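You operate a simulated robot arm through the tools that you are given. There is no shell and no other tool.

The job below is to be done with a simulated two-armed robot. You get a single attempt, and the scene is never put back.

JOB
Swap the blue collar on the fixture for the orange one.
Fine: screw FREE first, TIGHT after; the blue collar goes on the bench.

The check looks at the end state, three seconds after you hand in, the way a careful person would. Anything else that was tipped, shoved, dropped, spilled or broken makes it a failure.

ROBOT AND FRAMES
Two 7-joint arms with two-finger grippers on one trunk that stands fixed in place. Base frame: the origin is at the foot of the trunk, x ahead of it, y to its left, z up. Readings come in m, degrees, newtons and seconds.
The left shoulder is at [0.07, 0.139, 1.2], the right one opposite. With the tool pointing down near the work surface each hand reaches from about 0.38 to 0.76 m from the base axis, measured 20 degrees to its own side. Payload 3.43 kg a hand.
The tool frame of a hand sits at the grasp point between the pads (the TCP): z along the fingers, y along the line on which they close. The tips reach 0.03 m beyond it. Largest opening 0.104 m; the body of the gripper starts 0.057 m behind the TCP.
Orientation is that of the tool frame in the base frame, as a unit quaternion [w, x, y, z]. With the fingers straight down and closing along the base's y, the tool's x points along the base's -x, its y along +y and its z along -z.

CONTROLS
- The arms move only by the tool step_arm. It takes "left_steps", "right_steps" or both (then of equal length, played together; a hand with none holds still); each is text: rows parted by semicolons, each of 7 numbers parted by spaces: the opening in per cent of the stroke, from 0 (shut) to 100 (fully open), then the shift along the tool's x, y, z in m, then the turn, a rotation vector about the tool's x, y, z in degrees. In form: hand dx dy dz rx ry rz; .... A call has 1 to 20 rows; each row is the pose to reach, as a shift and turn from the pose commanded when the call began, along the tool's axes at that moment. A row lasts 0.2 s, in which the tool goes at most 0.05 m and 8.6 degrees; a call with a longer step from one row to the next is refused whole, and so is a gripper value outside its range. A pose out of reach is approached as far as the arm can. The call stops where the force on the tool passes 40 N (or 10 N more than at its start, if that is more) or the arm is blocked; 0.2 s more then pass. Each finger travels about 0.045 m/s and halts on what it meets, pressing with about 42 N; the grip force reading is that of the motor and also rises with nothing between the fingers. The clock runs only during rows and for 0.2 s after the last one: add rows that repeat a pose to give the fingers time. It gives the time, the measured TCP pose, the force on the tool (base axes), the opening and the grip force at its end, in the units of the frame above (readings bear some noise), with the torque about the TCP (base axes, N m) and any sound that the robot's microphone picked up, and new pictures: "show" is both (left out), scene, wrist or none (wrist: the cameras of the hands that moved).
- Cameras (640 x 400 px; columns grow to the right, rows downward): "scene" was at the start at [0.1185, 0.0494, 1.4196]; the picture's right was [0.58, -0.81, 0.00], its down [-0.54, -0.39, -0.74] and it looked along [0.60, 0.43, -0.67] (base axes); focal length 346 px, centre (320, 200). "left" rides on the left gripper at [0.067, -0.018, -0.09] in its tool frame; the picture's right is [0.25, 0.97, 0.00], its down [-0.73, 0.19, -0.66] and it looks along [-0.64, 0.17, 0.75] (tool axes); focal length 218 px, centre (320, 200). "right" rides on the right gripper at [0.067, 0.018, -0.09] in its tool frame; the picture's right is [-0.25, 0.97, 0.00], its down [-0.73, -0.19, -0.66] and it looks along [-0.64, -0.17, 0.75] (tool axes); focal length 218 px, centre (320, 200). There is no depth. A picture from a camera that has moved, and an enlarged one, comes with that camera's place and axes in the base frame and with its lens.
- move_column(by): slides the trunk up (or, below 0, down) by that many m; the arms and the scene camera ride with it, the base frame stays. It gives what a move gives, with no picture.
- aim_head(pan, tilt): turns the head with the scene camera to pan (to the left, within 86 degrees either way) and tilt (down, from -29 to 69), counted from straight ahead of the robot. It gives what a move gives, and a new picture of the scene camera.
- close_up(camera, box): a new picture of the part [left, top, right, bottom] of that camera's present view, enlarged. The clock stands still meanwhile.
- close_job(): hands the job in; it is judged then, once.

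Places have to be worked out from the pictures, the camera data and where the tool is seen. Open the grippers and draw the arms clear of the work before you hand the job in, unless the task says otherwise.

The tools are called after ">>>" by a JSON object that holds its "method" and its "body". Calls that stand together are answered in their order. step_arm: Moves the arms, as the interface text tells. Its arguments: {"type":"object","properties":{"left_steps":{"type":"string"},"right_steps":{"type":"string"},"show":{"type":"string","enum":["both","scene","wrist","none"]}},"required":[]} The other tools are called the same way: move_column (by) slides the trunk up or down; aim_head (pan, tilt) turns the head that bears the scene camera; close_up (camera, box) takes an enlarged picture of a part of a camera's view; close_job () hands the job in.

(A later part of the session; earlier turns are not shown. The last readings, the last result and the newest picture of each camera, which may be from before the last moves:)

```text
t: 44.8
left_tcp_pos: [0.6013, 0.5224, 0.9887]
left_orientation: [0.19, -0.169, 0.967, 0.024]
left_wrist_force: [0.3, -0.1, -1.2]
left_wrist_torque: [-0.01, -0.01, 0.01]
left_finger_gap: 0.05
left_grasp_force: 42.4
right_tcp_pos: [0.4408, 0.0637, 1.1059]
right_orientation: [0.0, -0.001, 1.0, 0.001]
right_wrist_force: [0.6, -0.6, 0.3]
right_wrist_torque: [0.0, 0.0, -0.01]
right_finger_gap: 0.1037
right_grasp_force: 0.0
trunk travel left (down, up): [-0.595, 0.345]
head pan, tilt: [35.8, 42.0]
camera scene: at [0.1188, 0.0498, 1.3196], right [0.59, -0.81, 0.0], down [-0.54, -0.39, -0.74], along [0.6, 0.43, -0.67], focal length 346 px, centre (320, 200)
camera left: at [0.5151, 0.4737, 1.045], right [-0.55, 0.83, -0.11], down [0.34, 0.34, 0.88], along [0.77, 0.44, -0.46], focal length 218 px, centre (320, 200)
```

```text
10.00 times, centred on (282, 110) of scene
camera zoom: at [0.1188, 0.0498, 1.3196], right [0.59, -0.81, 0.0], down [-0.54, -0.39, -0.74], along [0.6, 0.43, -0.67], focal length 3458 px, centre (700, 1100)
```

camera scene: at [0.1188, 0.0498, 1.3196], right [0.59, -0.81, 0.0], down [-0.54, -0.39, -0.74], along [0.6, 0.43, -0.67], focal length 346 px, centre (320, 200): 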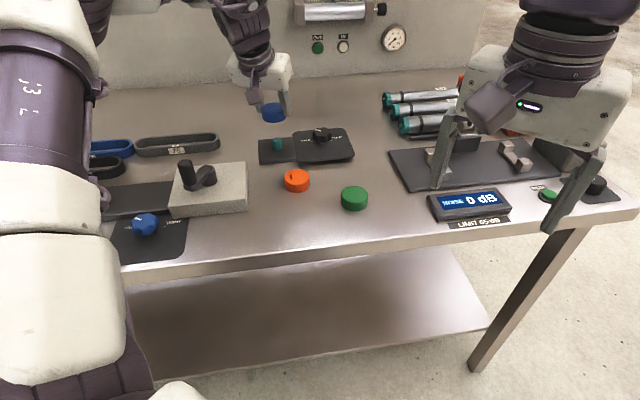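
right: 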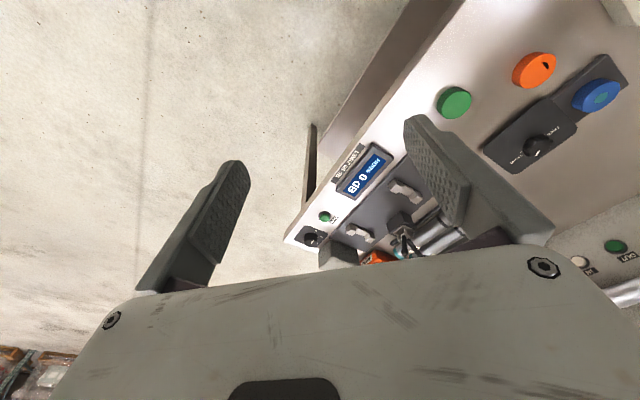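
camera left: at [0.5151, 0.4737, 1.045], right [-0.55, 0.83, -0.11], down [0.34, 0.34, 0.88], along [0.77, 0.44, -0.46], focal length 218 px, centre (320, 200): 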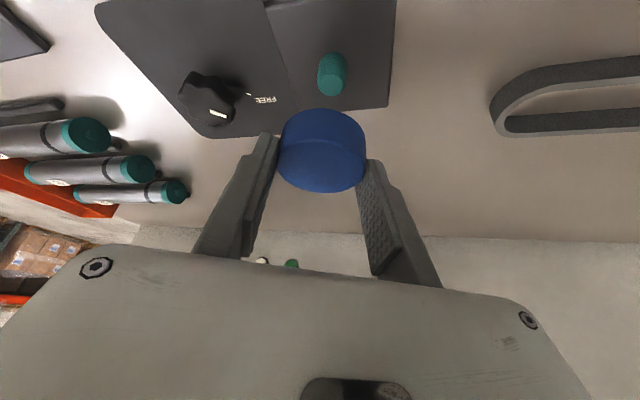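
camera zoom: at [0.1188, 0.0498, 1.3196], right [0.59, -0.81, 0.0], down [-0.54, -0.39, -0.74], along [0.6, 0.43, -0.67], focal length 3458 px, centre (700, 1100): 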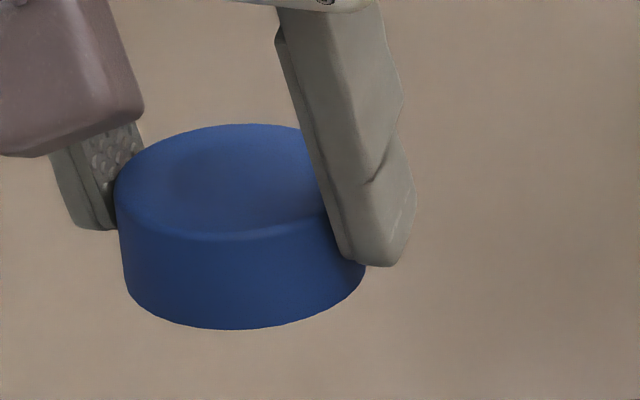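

The post is a round cylinder about 23 mm across with a chamfered tip, so there's no keying to match. I'll carry the blue collar, at the same hand orientation, to above an empty spot near (0.48, 0.345), between the orange and green collars and the bench edge.

>>> {"method": "step_arm", "body": {"left_steps": "0 0.0256 -0.0177 -0.0061 0 0 0; 0 0.0512 -0.0355 -0.0122 0 0 0; 0 0.0768 -0.0532 -0.0183 0 0 0; 0 0.1025 -0.071 -0.0243 0 0 0; 0 0.1281 -0.0887 -0.0304 0 0 0; 0 0.1537 -0.1065 -0.0365 0 0 0; 0 0.1793 -0.1242 -0.0426 0 0 0; 0 0.1793 -0.1242 -0.0426 0 0 0", "show": "both"}}

>>> {"method": "close_up", "body": {"camera": "scene", "box": [230, 120, 390, 220]}}

```text
t: 46.6
left_tcp_pos: [0.4776, 0.3505, 0.9647]
left_orientation: [0.189, -0.171, 0.967, 0.025]
left_wrist_force: [0.2, 1.6, 0.2]
left_wrist_torque: [0.0, -0.05, 0.0]
left_finger_gap: 0.0499
left_grasp_force: 42.0
left hand out of reach, approached as far as the arm can: row 7, 8
right_tcp_pos: [0.4406, 0.0631, 1.1056]
right_orientation: [0.001, 0.0, 1.0, 0.001]
right_wrist_force: [-0.1, 0.3, 0.3]
right_wrist_torque: [0.06, 0.03, 0.03]
right_finger_gap: 0.1039
right_grasp_force: 0.0
trunk travel left (down, up): [-0.595, 0.345]
head pan, tilt: [35.8, 42.0]
camera scene: at [0.1183, 0.0493, 1.3197], right [0.59, -0.81, 0.0], down [-0.54, -0.39, -0.74], along [0.6, 0.43, -0.67], focal length 346 px, centre (320, 200)
camera left: at [0.3915, 0.3026, 1.0212], right [-0.55, 0.83, -0.11], down [0.34, 0.34, 0.88], along [0.77, 0.44, -0.46], focal length 218 px, centre (320, 200)
```

scene: 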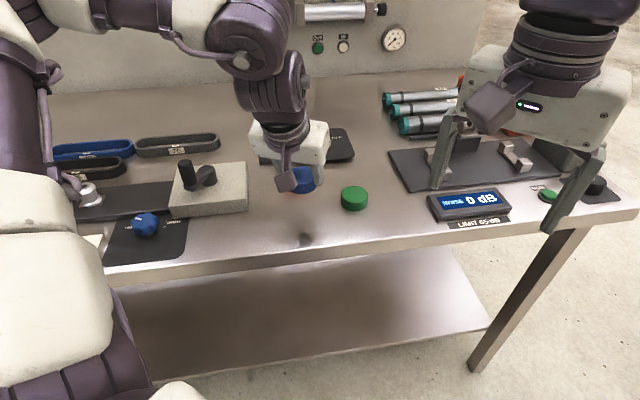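
left: 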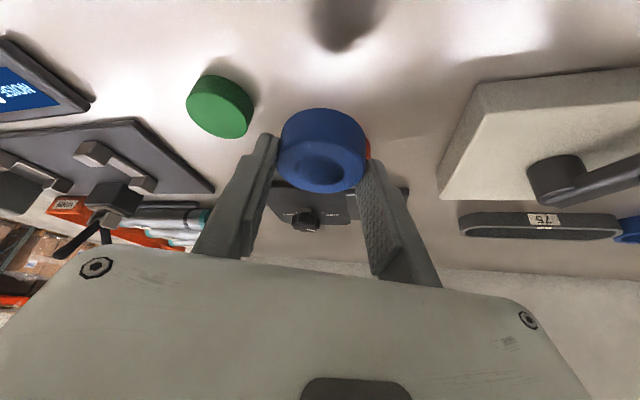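

```text
4.00 times, centred on (310, 170) of scene
camera zoom: at [0.1183, 0.0493, 1.3197], right [0.59, -0.81, 0.0], down [-0.54, -0.39, -0.74], along [0.6, 0.43, -0.67], focal length 1383 px, centre (360, 320)
```

zoom: 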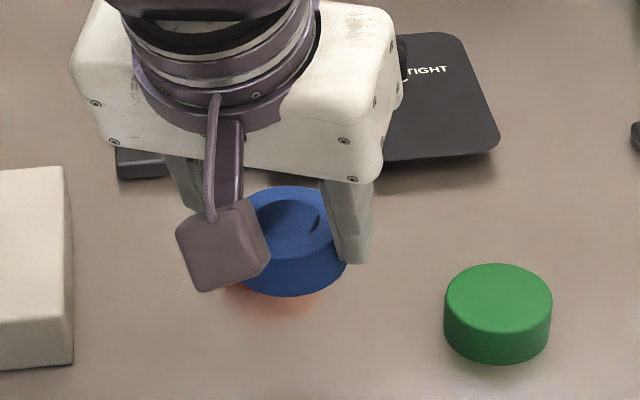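

The hand stopped at its inner reach limit, at (0.478, 0.351, 0.965), and the blue collar's bore is now visible. The spot beneath, near (0.49, 0.35), is clear, with over 30 mm to the orange and green collars. I'll shift slightly outward and lower to z 0.905.

>>> {"method": "step_arm", "body": {"left_steps": "0 0.0044 -0.0016 0.0143 0 0 0; 0 0.0089 -0.0031 0.0287 0 0 0; 0 0.0133 -0.0047 0.043 0 0 0; 0 0.0177 -0.0062 0.0573 0 0 0; 0 0.0177 -0.0062 0.0573 0 0 0", "show": "both"}}

>>> {"method": "close_up", "body": {"camera": "scene", "box": [230, 140, 390, 240]}}

```text
t: 47.8
left_tcp_pos: [0.4845, 0.3472, 0.9037]
left_orientation: [0.189, -0.17, 0.967, 0.025]
left_wrist_force: [-1.2, 0.2, 0.0]
left_wrist_torque: [0.0, 0.01, 0.05]
left_finger_gap: 0.0503
left_grasp_force: 42.1
right_tcp_pos: [0.4408, 0.063, 1.1066]
right_orientation: [0.0, -0.001, 1.0, 0.001]
right_wrist_force: [-0.4, -0.2, -0.9]
right_wrist_torque: [0.02, -0.02, -0.01]
right_finger_gap: 0.104
right_grasp_force: 0.1
trunk travel left (down, up): [-0.595, 0.345]
head pan, tilt: [35.8, 42.0]
camera scene: at [0.1182, 0.0491, 1.3197], right [0.59, -0.81, 0.0], down [-0.54, -0.39, -0.74], along [0.6, 0.43, -0.67], focal length 346 px, centre (320, 200)
camera left: at [0.3986, 0.2985, 0.961], right [-0.55, 0.83, -0.11], down [0.34, 0.34, 0.88], along [0.77, 0.44, -0.46], focal length 218 px, centre (320, 200)
```

scene: 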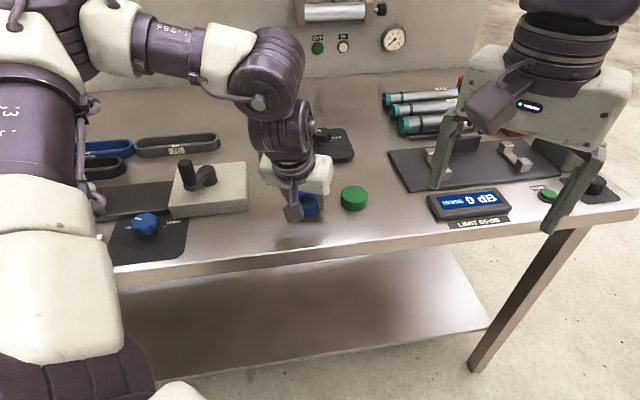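
left: 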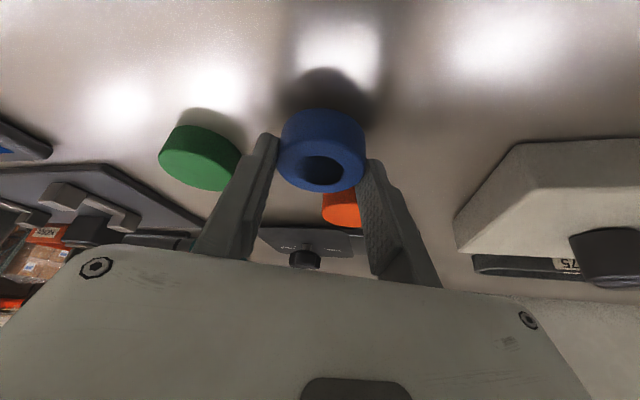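

```text
4.00 times, centred on (310, 190) of scene
camera zoom: at [0.1182, 0.0491, 1.3197], right [0.59, -0.81, 0.0], down [-0.54, -0.39, -0.74], along [0.6, 0.43, -0.67], focal length 1383 px, centre (360, 240)
```

zoom: 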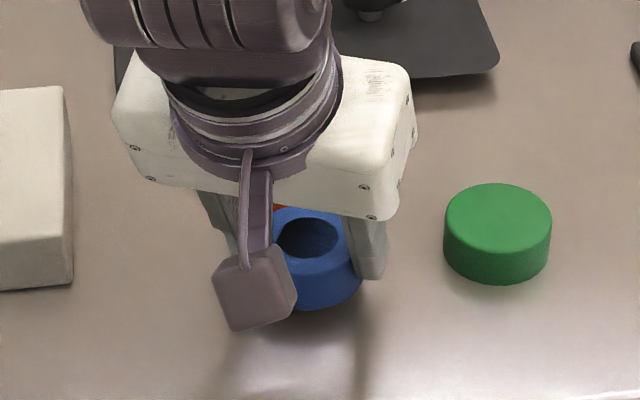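

The spot is clear and the collar hangs about 8–11 mm above the bench. I'll lower in small steps and watch the vertical force for touchdown.

>>> {"method": "step_arm", "body": {"left_steps": "0 0.0011 0 0.0028 0 0 0; 0 0.0023 0 0.0056 0 0 0; 0 0.0023 0 0.0056 0 0 0", "show": "none"}}

>>> {"method": "close_up", "body": {"camera": "scene", "box": [270, 185, 350, 235]}}

```text
t: 48.6
left_tcp_pos: [0.4841, 0.3456, 0.8982]
left_orientation: [0.189, -0.169, 0.967, 0.025]
left_wrist_force: [0.4, 0.3, -1.6]
left_wrist_torque: [0.01, -0.01, -0.01]
left_finger_gap: 0.05
left_grasp_force: 42.2
right_tcp_pos: [0.4406, 0.063, 1.1059]
right_orientation: [0.0, 0.0, 1.0, 0.001]
right_wrist_force: [-0.5, -0.7, 0.0]
right_wrist_torque: [0.01, 0.02, 0.0]
right_finger_gap: 0.104
right_grasp_force: 0.0
trunk travel left (down, up): [-0.595, 0.345]
head pan, tilt: [35.8, 42.0]
```

```text
8.00 times, centred on (310, 210) of scene
camera zoom: at [0.1186, 0.0494, 1.3196], right [0.59, -0.81, 0.0], down [-0.54, -0.39, -0.74], along [0.6, 0.43, -0.67], focal length 2766 px, centre (400, 120)
```

zoom: 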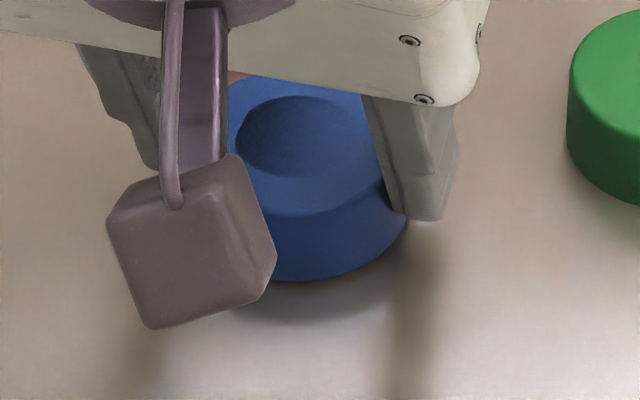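

No contact yet at z 0.898, though the shadow is closing in. I'll go down another 4 mm.

>>> {"method": "step_arm", "body": {"left_steps": "0 0.0008 0 0.0019 0 0 0; 0 0.0015 0 0.0037 0 0 0; 0 0.0015 0 0.0037 0 0 0", "show": "none"}}

>>> {"method": "close_up", "body": {"camera": "left", "box": [250, 60, 410, 220]}}

```text
t: 49.4
left_tcp_pos: [0.4847, 0.3452, 0.8967]
left_orientation: [0.192, -0.171, 0.966, 0.026]
left_wrist_force: [0.0, 3.8, 21.6]
left_wrist_torque: [0.57, 0.17, -0.09]
left_finger_gap: 0.0498
left_grasp_force: 41.8
right_tcp_pos: [0.4365, 0.0618, 1.1077]
right_orientation: [0.001, -0.001, 1.0, 0.002]
right_wrist_force: [-0.5, 0.3, 0.9]
right_wrist_torque: [0.05, 0.01, 0.01]
right_finger_gap: 0.104
right_grasp_force: 0.1
trunk travel left (down, up): [-0.595, 0.345]
head pan, tilt: [35.8, 42.0]
```

```text
2.50 times, centred on (330, 140) of left
camera zoom: at [0.3982, 0.2975, 0.953], right [-0.55, 0.83, -0.11], down [0.33, 0.34, 0.88], along [0.77, 0.44, -0.46], focal length 546 px, centre (295, 350)
```

zoom: 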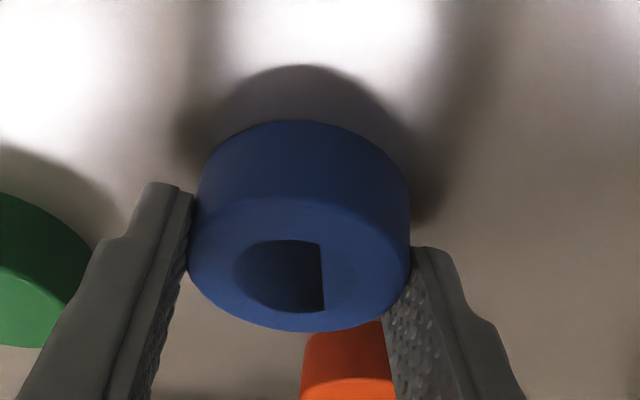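

Touchdown: 21.6 N upward at TCP z of about 0.897, which puts the bench at about 0.860. I'll ease up 2 mm to relieve the press, then open the fingers.

>>> {"method": "step_arm", "body": {"left_steps": "0 -0.0008 0 -0.0019 0 0 0; 0 -0.0008 0 -0.0019 0 0 0; 52 -0.0008 0 -0.0019 0 0 0; 60 -0.0008 0 -0.0019 0 0 0; 75 -0.0008 0 -0.0019 0 0 0; 75 -0.0008 0 -0.0019 0 0 0; 75 -0.0008 0 -0.0019 0 0 0", "show": "wrist"}}

>>> {"method": "close_up", "body": {"camera": "scene", "box": [270, 185, 350, 235]}}

```text
t: 51.0
left_tcp_pos: [0.4846, 0.3435, 0.8968]
left_orientation: [0.19, -0.17, 0.967, 0.025]
left_wrist_force: [-0.8, -3.8, 5.1]
left_wrist_torque: [0.07, 0.1, 0.08]
left_finger_gap: 0.0749
left_grasp_force: 0.0
right_tcp_pos: [0.4396, 0.0615, 1.1066]
right_orientation: [0.001, -0.001, 1.0, 0.001]
right_wrist_force: [0.4, 0.0, -0.6]
right_wrist_torque: [0.02, 0.0, 0.01]
right_finger_gap: 0.104
right_grasp_force: 0.1
trunk travel left (down, up): [-0.595, 0.345]
head pan, tilt: [35.8, 42.0]
camera left: at [0.3986, 0.2971, 0.9534], right [-0.55, 0.83, -0.11], down [0.33, 0.34, 0.88], along [0.77, 0.44, -0.46], focal length 218 px, centre (320, 200)
```

left: 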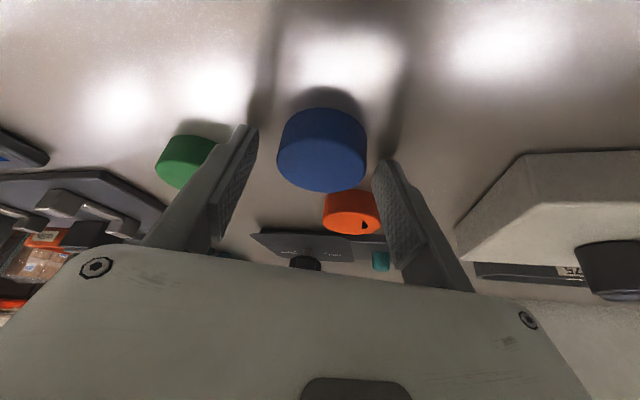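

```text
8.00 times, centred on (310, 210) of scene
camera zoom: at [0.1178, 0.0481, 1.3198], right [0.58, -0.81, 0.0], down [-0.54, -0.39, -0.74], along [0.6, 0.44, -0.67], focal length 2766 px, centre (400, 120)
```

zoom: 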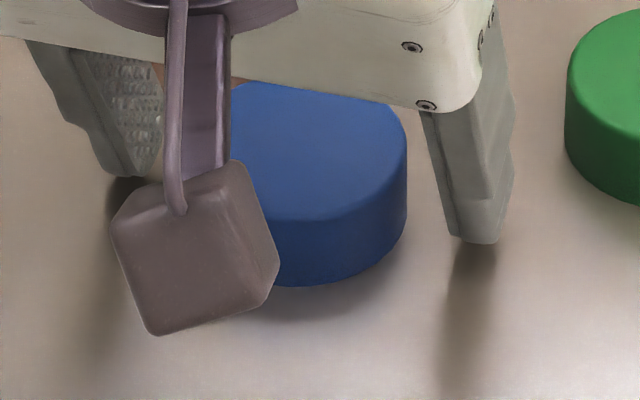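

The fingers are open and the blue collar sits on the bench. A small 5 N upward reading suggests a fingertip may be brushing the bench, so I'll lift straight up, gently at first.

>>> {"method": "step_arm", "body": {"left_steps": "75 -0.0015 0 -0.0037 0 0 0; 75 -0.0038 0 -0.0093 0 0 0; 75 -0.0094 0 -0.0232 0 0 0; 75 -0.0188 0 -0.0463 0 0 0; 75 -0.0263 0 -0.0649 0 0 0; 75 -0.0263 0 -0.0649 0 0 0", "show": "both"}}

>>> {"method": "close_up", "body": {"camera": "scene", "box": [230, 140, 390, 240]}}

>>> {"method": "close_up", "body": {"camera": "left", "box": [240, 20, 440, 200]}}

```text
t: 52.4
left_tcp_pos: [0.484, 0.3485, 0.9655]
left_orientation: [0.189, -0.169, 0.967, 0.024]
left_wrist_force: [0.5, 0.6, -0.1]
left_wrist_torque: [0.0, 0.01, -0.03]
left_finger_gap: 0.0779
left_grasp_force: 0.0
right_tcp_pos: [0.4403, 0.0642, 1.106]
right_orientation: [-0.001, -0.001, 1.0, 0.001]
right_wrist_force: [-0.8, 0.3, 0.4]
right_wrist_torque: [0.03, -0.01, 0.03]
right_finger_gap: 0.1042
right_grasp_force: 0.1
trunk travel left (down, up): [-0.595, 0.345]
head pan, tilt: [35.8, 42.0]
camera scene: at [0.1189, 0.0498, 1.3195], right [0.59, -0.81, 0.0], down [-0.54, -0.39, -0.74], along [0.6, 0.43, -0.67], focal length 346 px, centre (320, 200)
camera left: at [0.3993, 0.3002, 1.0234], right [-0.55, 0.83, -0.11], down [0.34, 0.34, 0.88], along [0.77, 0.44, -0.46], focal length 218 px, centre (320, 200)
```

scene: 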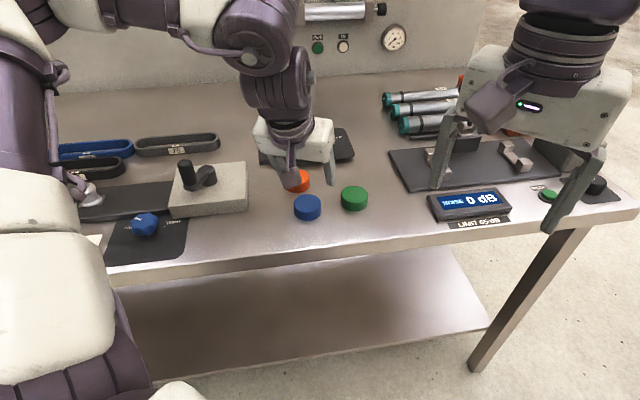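
left: 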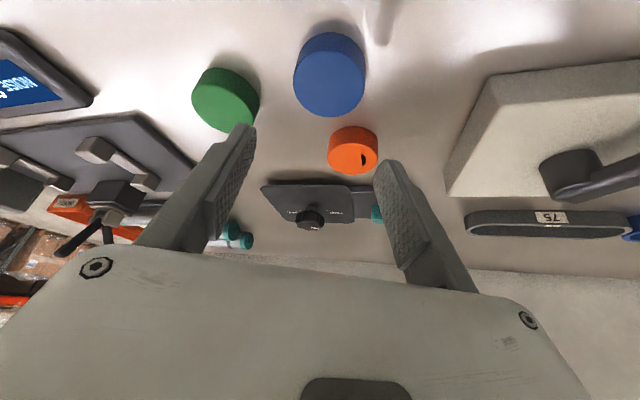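

```text
4.00 times, centred on (310, 190) of scene
camera zoom: at [0.1189, 0.0498, 1.3195], right [0.59, -0.81, 0.0], down [-0.54, -0.39, -0.74], along [0.6, 0.43, -0.67], focal length 1383 px, centre (360, 240)
```

zoom: 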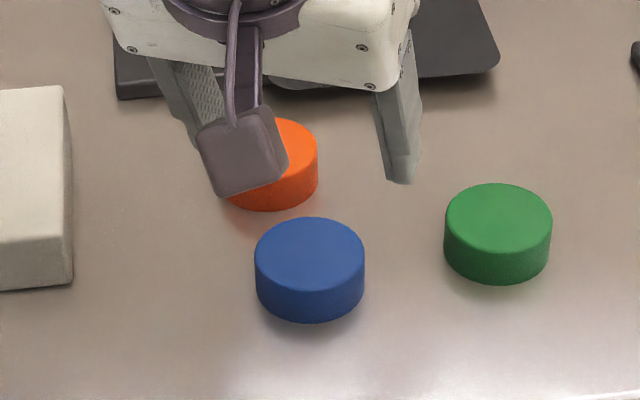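

```text
2.22 times, centred on (340, 110) of left
camera zoom: at [0.3993, 0.3002, 1.0234], right [-0.55, 0.83, -0.11], down [0.34, 0.34, 0.88], along [0.77, 0.44, -0.46], focal length 485 px, centre (276, 400)
```

zoom: 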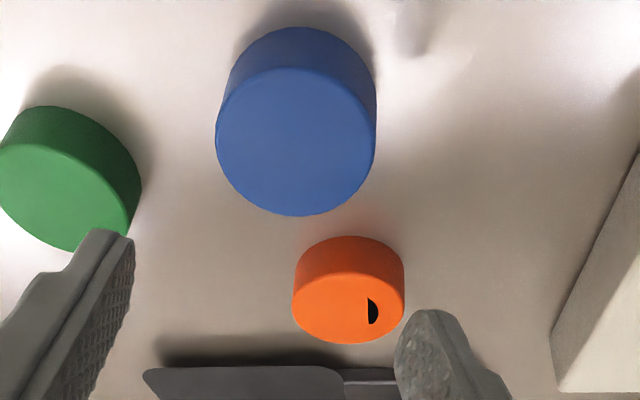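

The blue collar stands flat on the bench near (0.492, 0.348), untouched by the lift. I put the orange collar at about (0.541, 0.412), with its top near 0.881. I'll move above it with the hand in the same orientation.

>>> {"method": "step_arm", "body": {"left_steps": "80 -0.0142 0.01 0.0097 0 0 0; 80 -0.0285 0.02 0.0194 0 0 0; 80 -0.0427 0.03 0.029 0 0 0; 80 -0.0569 0.0401 0.0387 0 0 0; 80 -0.0569 0.0401 0.0387 0 0 0", "show": "both"}}

>>> {"method": "close_up", "body": {"camera": "left", "box": [240, 50, 400, 150]}}

>>> {"method": "close_up", "body": {"camera": "scene", "box": [250, 130, 370, 220]}}

```text
t: 53.6
left_tcp_pos: [0.5349, 0.4067, 0.9528]
left_orientation: [0.19, -0.17, 0.967, 0.025]
left_wrist_force: [0.5, -0.2, 0.0]
left_wrist_torque: [0.0, 0.05, 0.0]
left_finger_gap: 0.0834
left_grasp_force: 0.1
right_tcp_pos: [0.4393, 0.0622, 1.1057]
right_orientation: [0.0, 0.0, 1.0, 0.001]
right_wrist_force: [0.1, -0.6, 0.0]
right_wrist_torque: [-0.02, -0.02, 0.01]
right_finger_gap: 0.1039
right_grasp_force: 0.0
trunk travel left (down, up): [-0.595, 0.345]
head pan, tilt: [35.8, 42.0]
camera scene: at [0.1182, 0.0492, 1.3197], right [0.59, -0.81, 0.0], down [-0.54, -0.39, -0.74], along [0.6, 0.43, -0.67], focal length 346 px, centre (320, 200)
camera left: at [0.4489, 0.3596, 1.009], right [-0.55, 0.83, -0.11], down [0.34, 0.34, 0.88], along [0.77, 0.44, -0.46], focal length 218 px, centre (320, 200)
```

scene: 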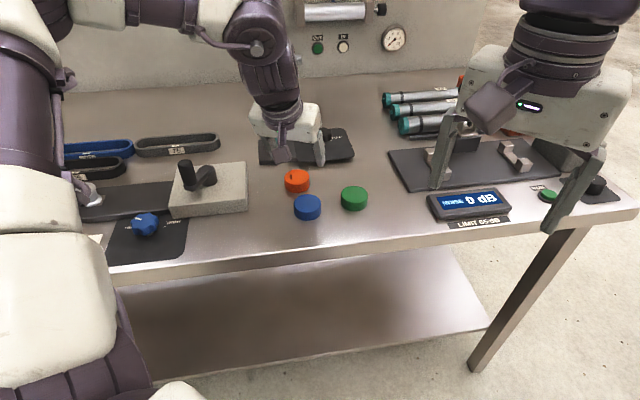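
left: 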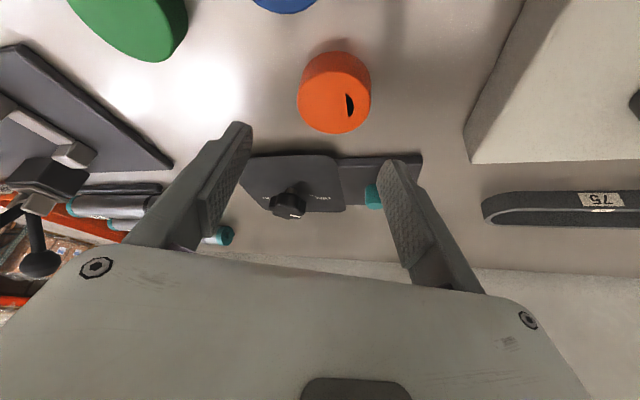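

```text
4.00 times, centred on (320, 100) of left
camera zoom: at [0.4489, 0.3596, 1.009], right [-0.55, 0.83, -0.11], down [0.34, 0.34, 0.88], along [0.77, 0.44, -0.46], focal length 873 px, centre (320, 600)
```

zoom: 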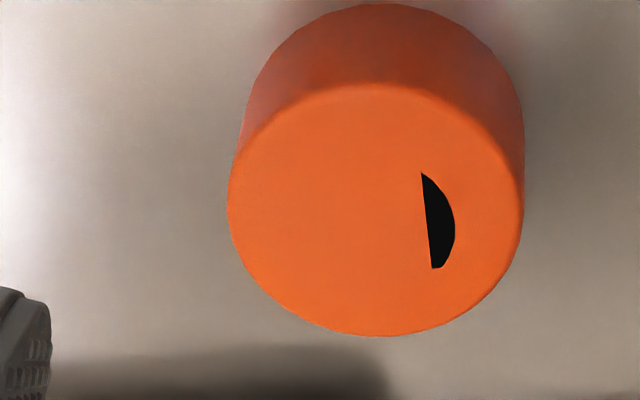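

```text
4.44 times, centred on (310, 175) of scene
camera zoom: at [0.1182, 0.0492, 1.3197], right [0.59, -0.81, 0.0], down [-0.54, -0.39, -0.74], along [0.6, 0.43, -0.67], focal length 1537 px, centre (364, 311)
```

zoom: 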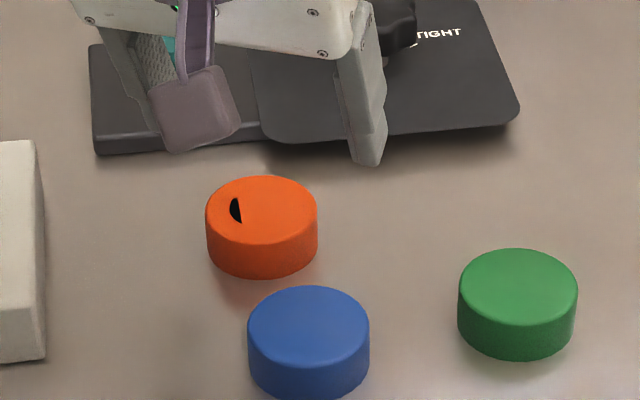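

By matching this view to the blue collar's view before its grasp, the orange collar sits 3.9 mm to the left along the closing line and 3.6 mm nearer than ideal. I'll correct for both and descend 42 mm.

>>> {"method": "step_arm", "body": {"left_steps": "80 0.0033 0.0039 -0.0014 0 0 0; 80 0.0085 0.0039 0.0115 0 0 0; 80 0.0138 0.0039 0.0245 0 0 0; 80 0.0191 0.0039 0.0375 0 0 0; 80 0.0191 0.0039 0.0375 0 0 0", "show": "wrist"}}

>>> {"method": "close_up", "body": {"camera": "left", "box": [240, 90, 400, 190]}}

>>> {"method": "close_up", "body": {"camera": "scene", "box": [250, 130, 370, 220]}}

```text
t: 54.8
left_tcp_pos: [0.5282, 0.4096, 0.9093]
left_orientation: [0.189, -0.17, 0.967, 0.026]
left_wrist_force: [-0.5, 0.0, 0.6]
left_wrist_torque: [-0.02, -0.03, 0.03]
left_finger_gap: 0.0835
left_grasp_force: 0.0
right_tcp_pos: [0.4397, 0.0622, 1.1058]
right_orientation: [0.0, -0.001, 1.0, 0.001]
right_wrist_force: [-0.6, 0.8, -0.7]
right_wrist_torque: [-0.02, -0.02, -0.01]
right_finger_gap: 0.1038
right_grasp_force: 0.0
trunk travel left (down, up): [-0.595, 0.345]
head pan, tilt: [35.8, 42.0]
camera left: at [0.4425, 0.3624, 0.9664], right [-0.55, 0.83, -0.11], down [0.34, 0.34, 0.88], along [0.77, 0.44, -0.46], focal length 218 px, centre (320, 200)
```

left: 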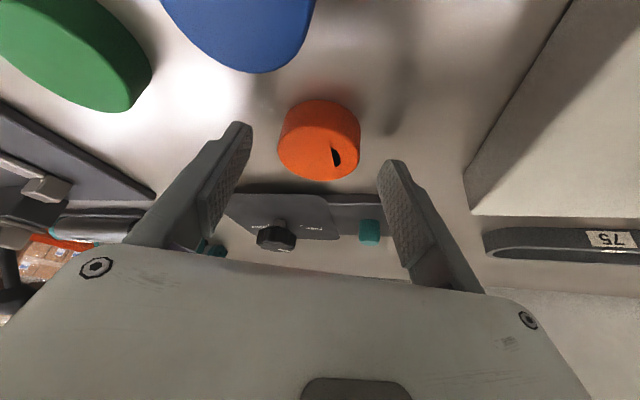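

```text
4.00 times, centred on (320, 140) of left
camera zoom: at [0.4425, 0.3624, 0.9664], right [-0.55, 0.83, -0.11], down [0.34, 0.34, 0.88], along [0.77, 0.44, -0.46], focal length 873 px, centre (320, 440)
```

zoom: 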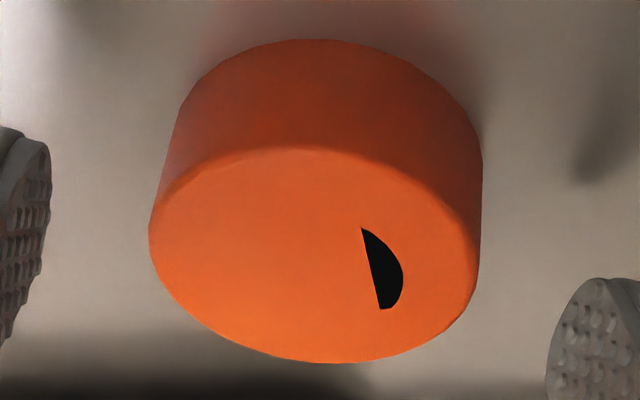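

```text
4.44 times, centred on (310, 175) of scene
camera zoom: at [0.1184, 0.0492, 1.3196], right [0.59, -0.81, 0.0], down [-0.54, -0.39, -0.74], along [0.6, 0.43, -0.67], focal length 1537 px, centre (364, 311)
```

zoom: 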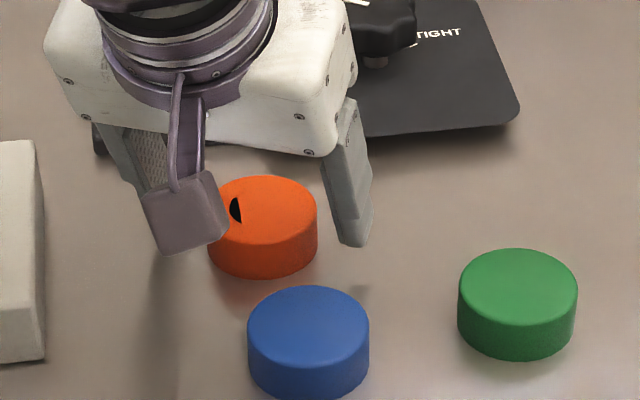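

Compared with the gripped blue collar's image, I should go 8 mm lower and 2 mm back along the closing line. I'll make that move and compare again before closing.

>>> {"method": "step_arm", "body": {"left_steps": "80 0.0015 -0.001 0.0037 0 0 0; 80 0.003 -0.002 0.0074 0 0 0; 80 0.003 -0.002 0.0074 0 0 0", "show": "none"}}

>>> {"method": "close_up", "body": {"camera": "left", "box": [242, 100, 402, 200]}}

>>> {"method": "close_up", "body": {"camera": "scene", "box": [250, 130, 370, 220]}}

```text
t: 55.6
left_tcp_pos: [0.5307, 0.407, 0.9013]
left_orientation: [0.189, -0.17, 0.967, 0.025]
left_wrist_force: [0.0, 0.0, 0.0]
left_wrist_torque: [0.01, 0.01, 0.0]
left_finger_gap: 0.083
left_grasp_force: 0.1
right_tcp_pos: [0.4412, 0.0625, 1.1064]
right_orientation: [0.0, -0.001, 1.0, 0.002]
right_wrist_force: [-0.4, -0.5, -0.9]
right_wrist_torque: [0.0, 0.05, -0.01]
right_finger_gap: 0.104
right_grasp_force: 0.1
trunk travel left (down, up): [-0.595, 0.345]
head pan, tilt: [35.8, 42.0]
```

```text
4.00 times, centred on (322, 150) of left
camera zoom: at [0.4438, 0.3601, 0.9578], right [-0.55, 0.83, -0.11], down [0.34, 0.34, 0.88], along [0.77, 0.44, -0.46], focal length 873 px, centre (312, 400)
```

zoom: 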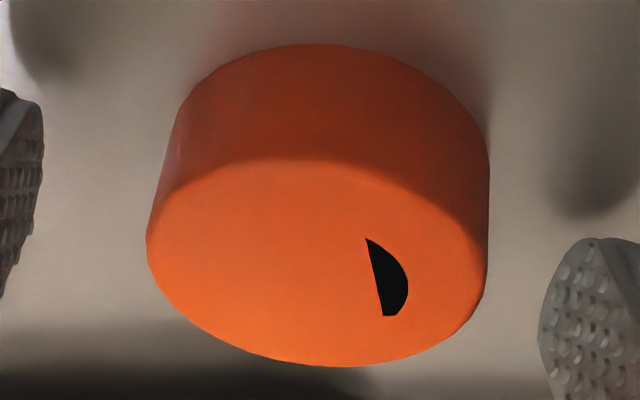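

```text
4.44 times, centred on (310, 175) of scene
camera zoom: at [0.1184, 0.0494, 1.3196], right [0.59, -0.81, 0.0], down [-0.54, -0.39, -0.74], along [0.6, 0.43, -0.67], focal length 1537 px, centre (364, 311)
```

zoom: 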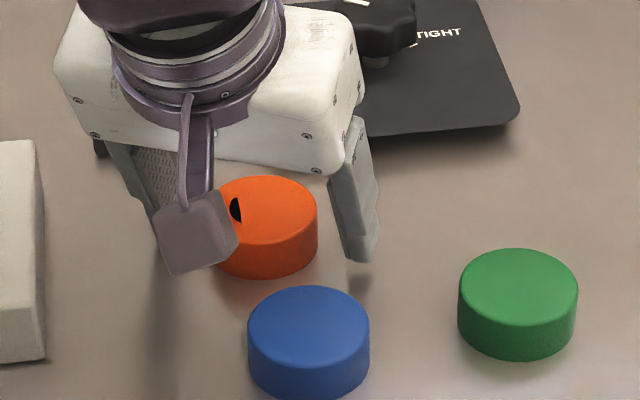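

The orange collar sits about 4 mm farther out and 3–4 mm lower in the grip than the blue one did. I'll shift out 4 mm and down 1.5 mm, leaving the tips clear of the bench, and then close.

>>> {"method": "step_arm", "body": {"left_steps": "80 -0.003 0 0.0029 0 0 0; 80 -0.003 0 0.0029 0 0 0; 60 -0.003 0 0.0029 0 0 0; 40 -0.003 0 0.0029 0 0 0; 0 -0.003 0 0.0029 0 0 0; 0 -0.003 0 0.0029 0 0 0; 0 -0.003 0 0.0029 0 0 0; 0 -0.003 0 0.0029 0 0 0", "show": "wrist"}}

>>> {"method": "close_up", "body": {"camera": "left", "box": [242, 100, 402, 200]}}

```text
t: 57.4
left_tcp_pos: [0.5334, 0.4085, 0.9]
left_orientation: [0.189, -0.17, 0.967, 0.025]
left_wrist_force: [-0.3, -0.4, -0.4]
left_wrist_torque: [0.02, 0.0, -0.03]
left_finger_gap: 0.0499
left_grasp_force: 42.0
right_tcp_pos: [0.4391, 0.0628, 1.1063]
right_orientation: [0.001, -0.001, 1.0, 0.001]
right_wrist_force: [-0.1, 0.1, 0.1]
right_wrist_torque: [-0.02, 0.0, 0.0]
right_finger_gap: 0.1041
right_grasp_force: 0.1
trunk travel left (down, up): [-0.595, 0.345]
head pan, tilt: [35.8, 42.0]
camera left: at [0.4477, 0.3612, 0.9568], right [-0.55, 0.83, -0.11], down [0.34, 0.34, 0.88], along [0.77, 0.44, -0.46], focal length 218 px, centre (320, 200)
```

left: 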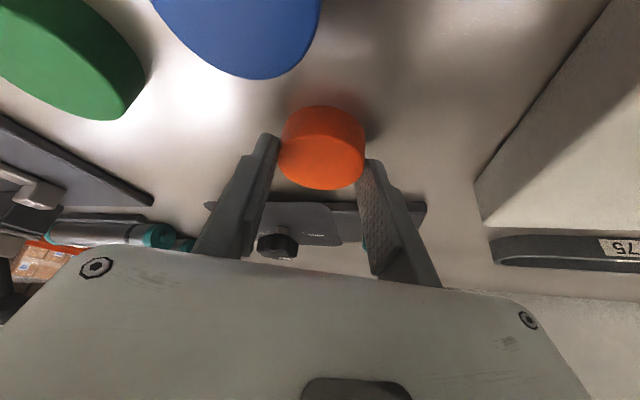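

```text
4.00 times, centred on (322, 150) of left
camera zoom: at [0.4477, 0.3612, 0.9568], right [-0.55, 0.83, -0.11], down [0.34, 0.34, 0.88], along [0.77, 0.44, -0.46], focal length 873 px, centre (312, 400)
```

zoom: 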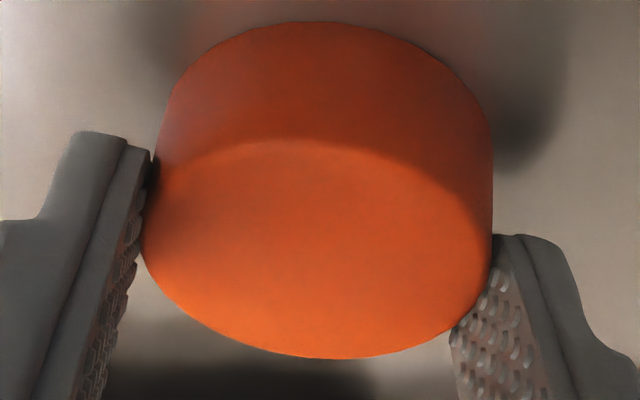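

The orange collar is gripped at a 49.9 mm gap, within 1 mm of where the blue one sat outward and about 3.5 mm lower. I'll lift it 80 mm and carry it above the post.

>>> {"method": "step_arm", "body": {"left_steps": "0 -0.0019 0 -0.0046 0 0 0; 0 -0.0056 0 -0.0139 0 0 0; 0 -0.0132 0 -0.0324 0 0 0; 0 -0.0207 0 -0.051 0 0 0; 0 -0.0301 0 -0.0741 0 0 0; 0 -0.0534 0.0208 -0.0647 0 0 0; 0 -0.0767 0.0416 -0.0552 0 0 0; 0 -0.1 0.0623 -0.0458 0 0 0; 0 -0.1233 0.0831 -0.0363 0 0 0; 0 -0.1233 0.0831 -0.0363 0 0 0", "show": "both"}}

>>> {"method": "close_up", "body": {"camera": "scene", "box": [230, 80, 340, 170]}}

>>> {"method": "close_up", "body": {"camera": "left", "box": [200, 0, 440, 210]}}

```text
t: 59.6
left_tcp_pos: [0.5993, 0.5204, 0.9765]
left_orientation: [0.191, -0.169, 0.967, 0.025]
left_wrist_force: [-0.1, -0.9, -0.7]
left_wrist_torque: [-0.01, 0.05, 0.01]
left_finger_gap: 0.05
left_grasp_force: 41.9
right_tcp_pos: [0.4392, 0.0622, 1.105]
right_orientation: [0.001, -0.002, 1.0, 0.001]
right_wrist_force: [0.2, 0.5, 0.1]
right_wrist_torque: [0.03, 0.0, 0.04]
right_finger_gap: 0.104
right_grasp_force: 0.0
trunk travel left (down, up): [-0.595, 0.345]
head pan, tilt: [35.8, 42.0]
camera scene: at [0.1179, 0.0489, 1.3197], right [0.59, -0.81, 0.0], down [-0.54, -0.39, -0.74], along [0.6, 0.43, -0.67], focal length 346 px, centre (320, 200)
camera left: at [0.5142, 0.4733, 1.0353], right [-0.55, 0.83, -0.11], down [0.34, 0.34, 0.88], along [0.77, 0.44, -0.46], focal length 218 px, centre (320, 200)
```

scene: 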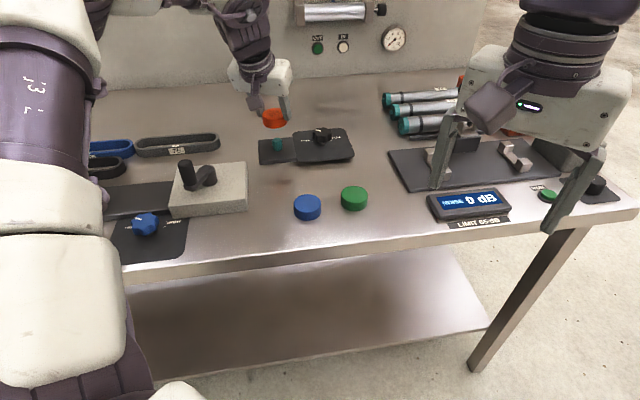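
left: 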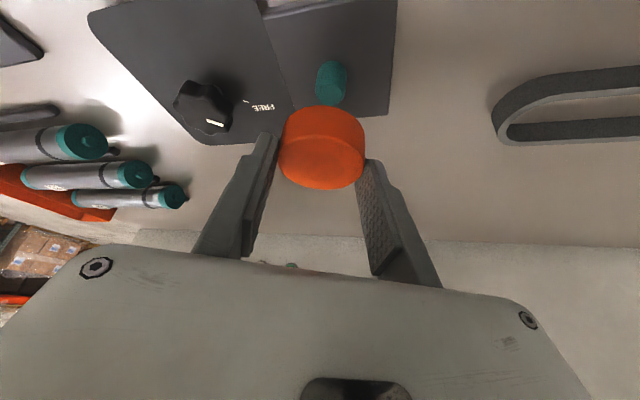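

```text
4.44 times, centred on (285, 125) of scene
camera zoom: at [0.1179, 0.0489, 1.3197], right [0.59, -0.81, 0.0], down [-0.54, -0.39, -0.74], along [0.6, 0.43, -0.67], focal length 1537 px, centre (476, 533)
```

zoom: 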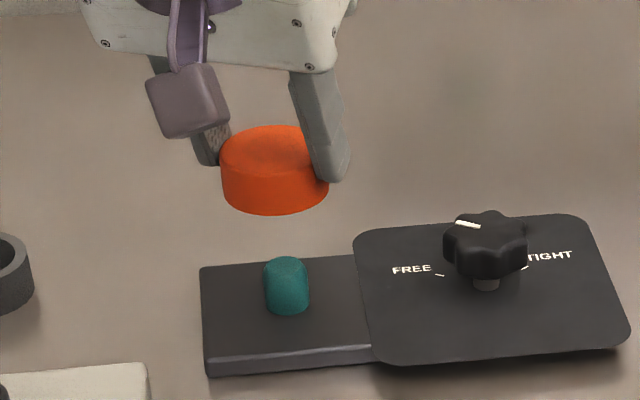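

```text
1.90 times, centred on (320, 105) of left
camera zoom: at [0.5142, 0.4733, 1.0353], right [-0.55, 0.83, -0.11], down [0.34, 0.34, 0.88], along [0.77, 0.44, -0.46], focal length 416 px, centre (320, 381)
```

zoom: 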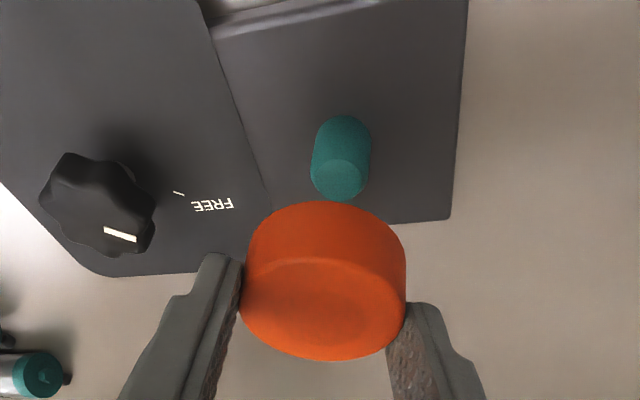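

The collar hangs over the post, within about 1 mm of where the blue one was directly above it. I'll lower 38 mm so its underside is just above the post's tip, and check.

>>> {"method": "step_arm", "body": {"left_steps": "0 0.0048 0 0.0117 0 0 0; 0 0.0095 0 0.0235 0 0 0; 0 0.0143 0 0.0352 0 0 0; 0 0.0143 0 0.0352 0 0 0", "show": "wrist"}}

>>> {"method": "close_up", "body": {"camera": "scene", "box": [240, 100, 320, 160]}}

>>> {"method": "close_up", "body": {"camera": "left", "box": [240, 60, 400, 200]}}

```text
t: 60.6
left_tcp_pos: [0.6008, 0.521, 0.9395]
left_orientation: [0.189, -0.17, 0.967, 0.025]
left_wrist_force: [0.2, 0.4, -0.2]
left_wrist_torque: [0.0, -0.02, -0.02]
left_finger_gap: 0.05
left_grasp_force: 41.8
right_tcp_pos: [0.4404, 0.0624, 1.1056]
right_orientation: [0.0, -0.001, 1.0, 0.0]
right_wrist_force: [0.1, 1.3, -0.5]
right_wrist_torque: [-0.01, 0.01, 0.01]
right_finger_gap: 0.104
right_grasp_force: 0.1
trunk travel left (down, up): [-0.595, 0.345]
head pan, tilt: [35.8, 42.0]
camera left: at [0.5147, 0.4728, 0.997], right [-0.55, 0.83, -0.11], down [0.34, 0.34, 0.88], along [0.77, 0.44, -0.46], focal length 218 px, centre (320, 200)
```

left: 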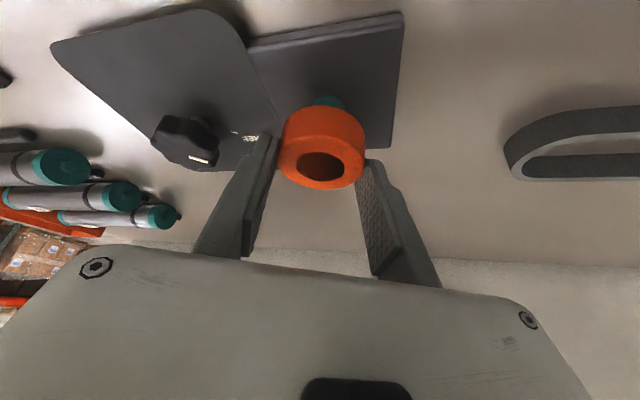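

```text
6.67 times, centred on (280, 130) of scene
camera zoom: at [0.1185, 0.0494, 1.3196], right [0.59, -0.81, 0.0], down [-0.54, -0.39, -0.74], along [0.6, 0.43, -0.67], focal length 2305 px, centre (587, 667)
```

zoom: 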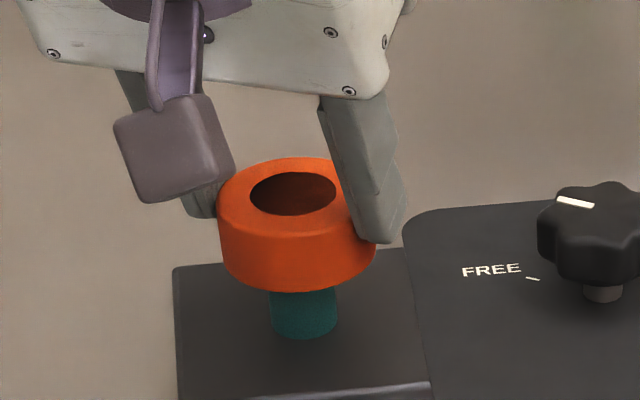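

```text
2.86 times, centred on (320, 130) of left
camera zoom: at [0.5147, 0.4728, 0.997], right [-0.55, 0.83, -0.11], down [0.34, 0.34, 0.88], along [0.77, 0.44, -0.46], focal length 624 px, centre (320, 400)
```

zoom: 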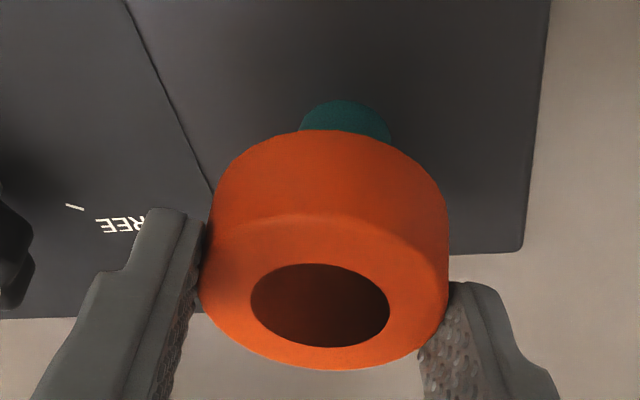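

The orange collar's bore is plainly open and lines up with the post in both views. I'll lower 10 mm, which starts it over the chamfered tip, and read the force.

>>> {"method": "step_arm", "body": {"left_steps": "0 0.0013 0.0003 0.0032 0 0 0; 0 0.0026 0.0005 0.0065 0 0 0; 0 0.0038 0.0005 0.0093 0 0 0; 0 0.0038 0.0005 0.0093 0 0 0", "show": "none"}}

>>> {"method": "close_up", "body": {"camera": "scene", "box": [240, 100, 320, 160]}}

>>> {"method": "close_up", "body": {"camera": "left", "box": [240, 60, 400, 200]}}

```text
t: 61.6
left_tcp_pos: [0.6017, 0.5206, 0.9314]
left_orientation: [0.19, -0.17, 0.967, 0.025]
left_wrist_force: [0.6, 0.4, 0.5]
left_wrist_torque: [-0.01, 0.02, -0.03]
left_finger_gap: 0.0497
left_grasp_force: 41.9
right_tcp_pos: [0.44, 0.0623, 1.1055]
right_orientation: [0.0, -0.001, 1.0, 0.001]
right_wrist_force: [0.1, -0.2, -0.2]
right_wrist_torque: [0.03, 0.01, -0.02]
right_finger_gap: 0.1039
right_grasp_force: 0.2
trunk travel left (down, up): [-0.595, 0.345]
head pan, tilt: [35.8, 42.0]
```

```text
6.67 times, centred on (280, 130) of scene
camera zoom: at [0.1186, 0.0495, 1.3196], right [0.59, -0.81, 0.0], down [-0.54, -0.39, -0.74], along [0.6, 0.43, -0.67], focal length 2305 px, centre (587, 667)
```

zoom: 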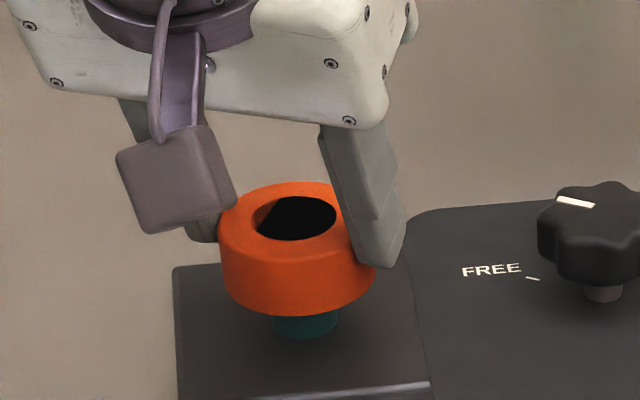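

```text
2.86 times, centred on (320, 130) of left
camera zoom: at [0.5149, 0.4739, 0.9871], right [-0.55, 0.83, -0.11], down [0.34, 0.34, 0.88], along [0.77, 0.44, -0.46], focal length 624 px, centre (320, 400)
```

zoom: 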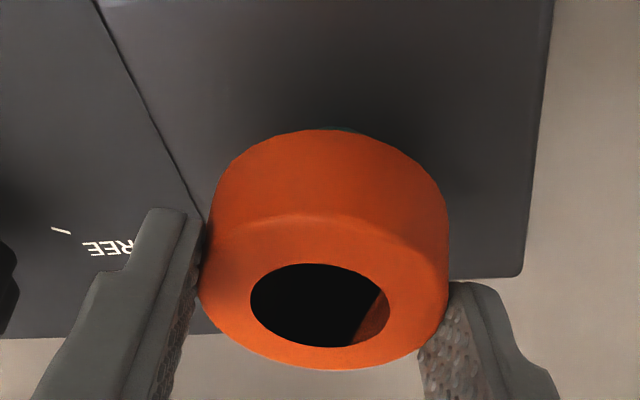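

No force, and the collar is descending over the post. I'll lower another 10 mm.

>>> {"method": "step_arm", "body": {"left_steps": "0 0.0013 0 0.0031 0 0 0; 0 0.0026 0 0.0062 0 0 0; 0 0.0038 0 0.0093 0 0 0; 0 0.0038 0 0.0093 0 0 0", "show": "none"}}

>>> {"method": "close_up", "body": {"camera": "scene", "box": [240, 100, 320, 160]}}

>>> {"method": "close_up", "body": {"camera": "left", "box": [240, 60, 400, 200]}}

```text
t: 62.6
left_tcp_pos: [0.6009, 0.5205, 0.9206]
left_orientation: [0.189, -0.17, 0.967, 0.025]
left_wrist_force: [-1.0, -0.4, -1.0]
left_wrist_torque: [-0.02, 0.02, 0.02]
left_finger_gap: 0.05
left_grasp_force: 42.2
right_tcp_pos: [0.4398, 0.0631, 1.1054]
right_orientation: [0.0, -0.001, 1.0, 0.001]
right_wrist_force: [0.3, 0.0, -0.5]
right_wrist_torque: [-0.02, -0.04, 0.02]
right_finger_gap: 0.1039
right_grasp_force: 0.1
trunk travel left (down, up): [-0.595, 0.345]
head pan, tilt: [35.8, 42.0]
```

```text
6.67 times, centred on (280, 130) of scene
camera zoom: at [0.1186, 0.0495, 1.3196], right [0.59, -0.81, 0.0], down [-0.54, -0.39, -0.74], along [0.6, 0.43, -0.67], focal length 2305 px, centre (587, 667)
```

zoom: 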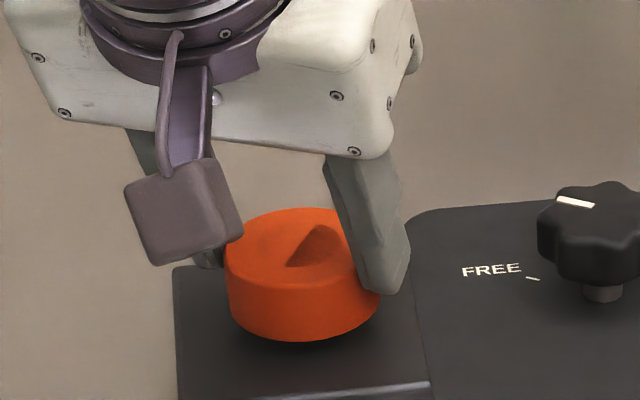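

```text
2.86 times, centred on (320, 130) of left
camera zoom: at [0.5152, 0.473, 0.9772], right [-0.55, 0.83, -0.11], down [0.34, 0.34, 0.88], along [0.77, 0.44, -0.46], focal length 624 px, centre (320, 400)
```

zoom: 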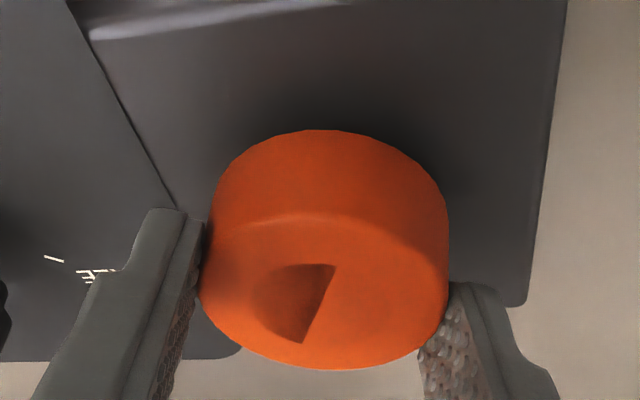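

Still no force, and the underside is now about 9 mm above the plate. I'll lower 6 mm more.

>>> {"method": "step_arm", "body": {"left_steps": "0 0.0011 0 0.0028 0 0 0; 0 0.0023 0 0.0056 0 0 0; 0 0.0023 0 0.0056 0 0 0", "show": "none"}}

>>> {"method": "close_up", "body": {"camera": "scene", "box": [240, 100, 320, 160]}}

```text
t: 63.4
left_tcp_pos: [0.6004, 0.5218, 0.9142]
left_orientation: [0.19, -0.17, 0.967, 0.025]
left_wrist_force: [-0.1, -0.3, -1.0]
left_wrist_torque: [0.01, 0.0, -0.03]
left_finger_gap: 0.05
left_grasp_force: 41.3
right_tcp_pos: [0.4395, 0.0633, 1.1045]
right_orientation: [0.0, 0.0, 1.0, 0.0]
right_wrist_force: [0.9, -0.2, 0.4]
right_wrist_torque: [-0.01, 0.0, 0.01]
right_finger_gap: 0.1039
right_grasp_force: 0.0
trunk travel left (down, up): [-0.595, 0.345]
head pan, tilt: [35.8, 42.0]
```

```text
6.67 times, centred on (280, 130) of scene
camera zoom: at [0.1186, 0.0494, 1.3196], right [0.59, -0.81, 0.0], down [-0.54, -0.39, -0.74], along [0.6, 0.43, -0.67], focal length 2305 px, centre (587, 667)
```

zoom: 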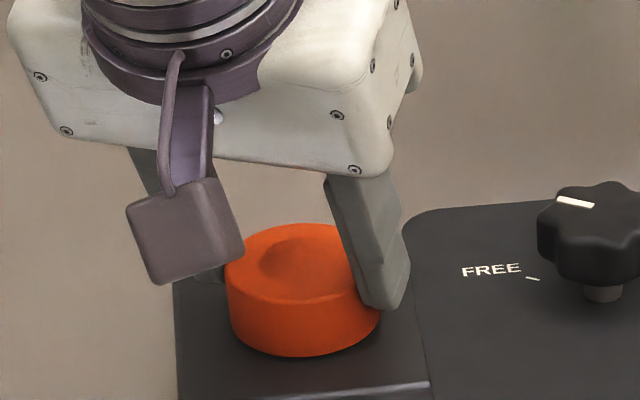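

No contact yet at z 0.914. I'll lower 3 mm more and read the force.

>>> {"method": "step_arm", "body": {"left_steps": "0 0.0006 0 0.0014 0 0 0; 0 0.0011 0 0.0028 0 0 0; 0 0.0011 0 0.0028 0 0 0", "show": "none"}}

```text
t: 64.2
left_tcp_pos: [0.6015, 0.5205, 0.9122]
left_orientation: [0.191, -0.17, 0.966, 0.025]
left_wrist_force: [-0.7, 2.2, 4.6]
left_wrist_torque: [0.22, 0.07, 0.03]
left_finger_gap: 0.0498
left_grasp_force: 41.8
right_tcp_pos: [0.4391, 0.062, 1.1061]
right_orientation: [0.001, -0.001, 1.0, 0.001]
right_wrist_force: [0.7, -0.5, 0.7]
right_wrist_torque: [-0.03, 0.0, 0.01]
right_finger_gap: 0.1041
right_grasp_force: 0.0
trunk travel left (down, up): [-0.595, 0.345]
head pan, tilt: [35.8, 42.0]
```

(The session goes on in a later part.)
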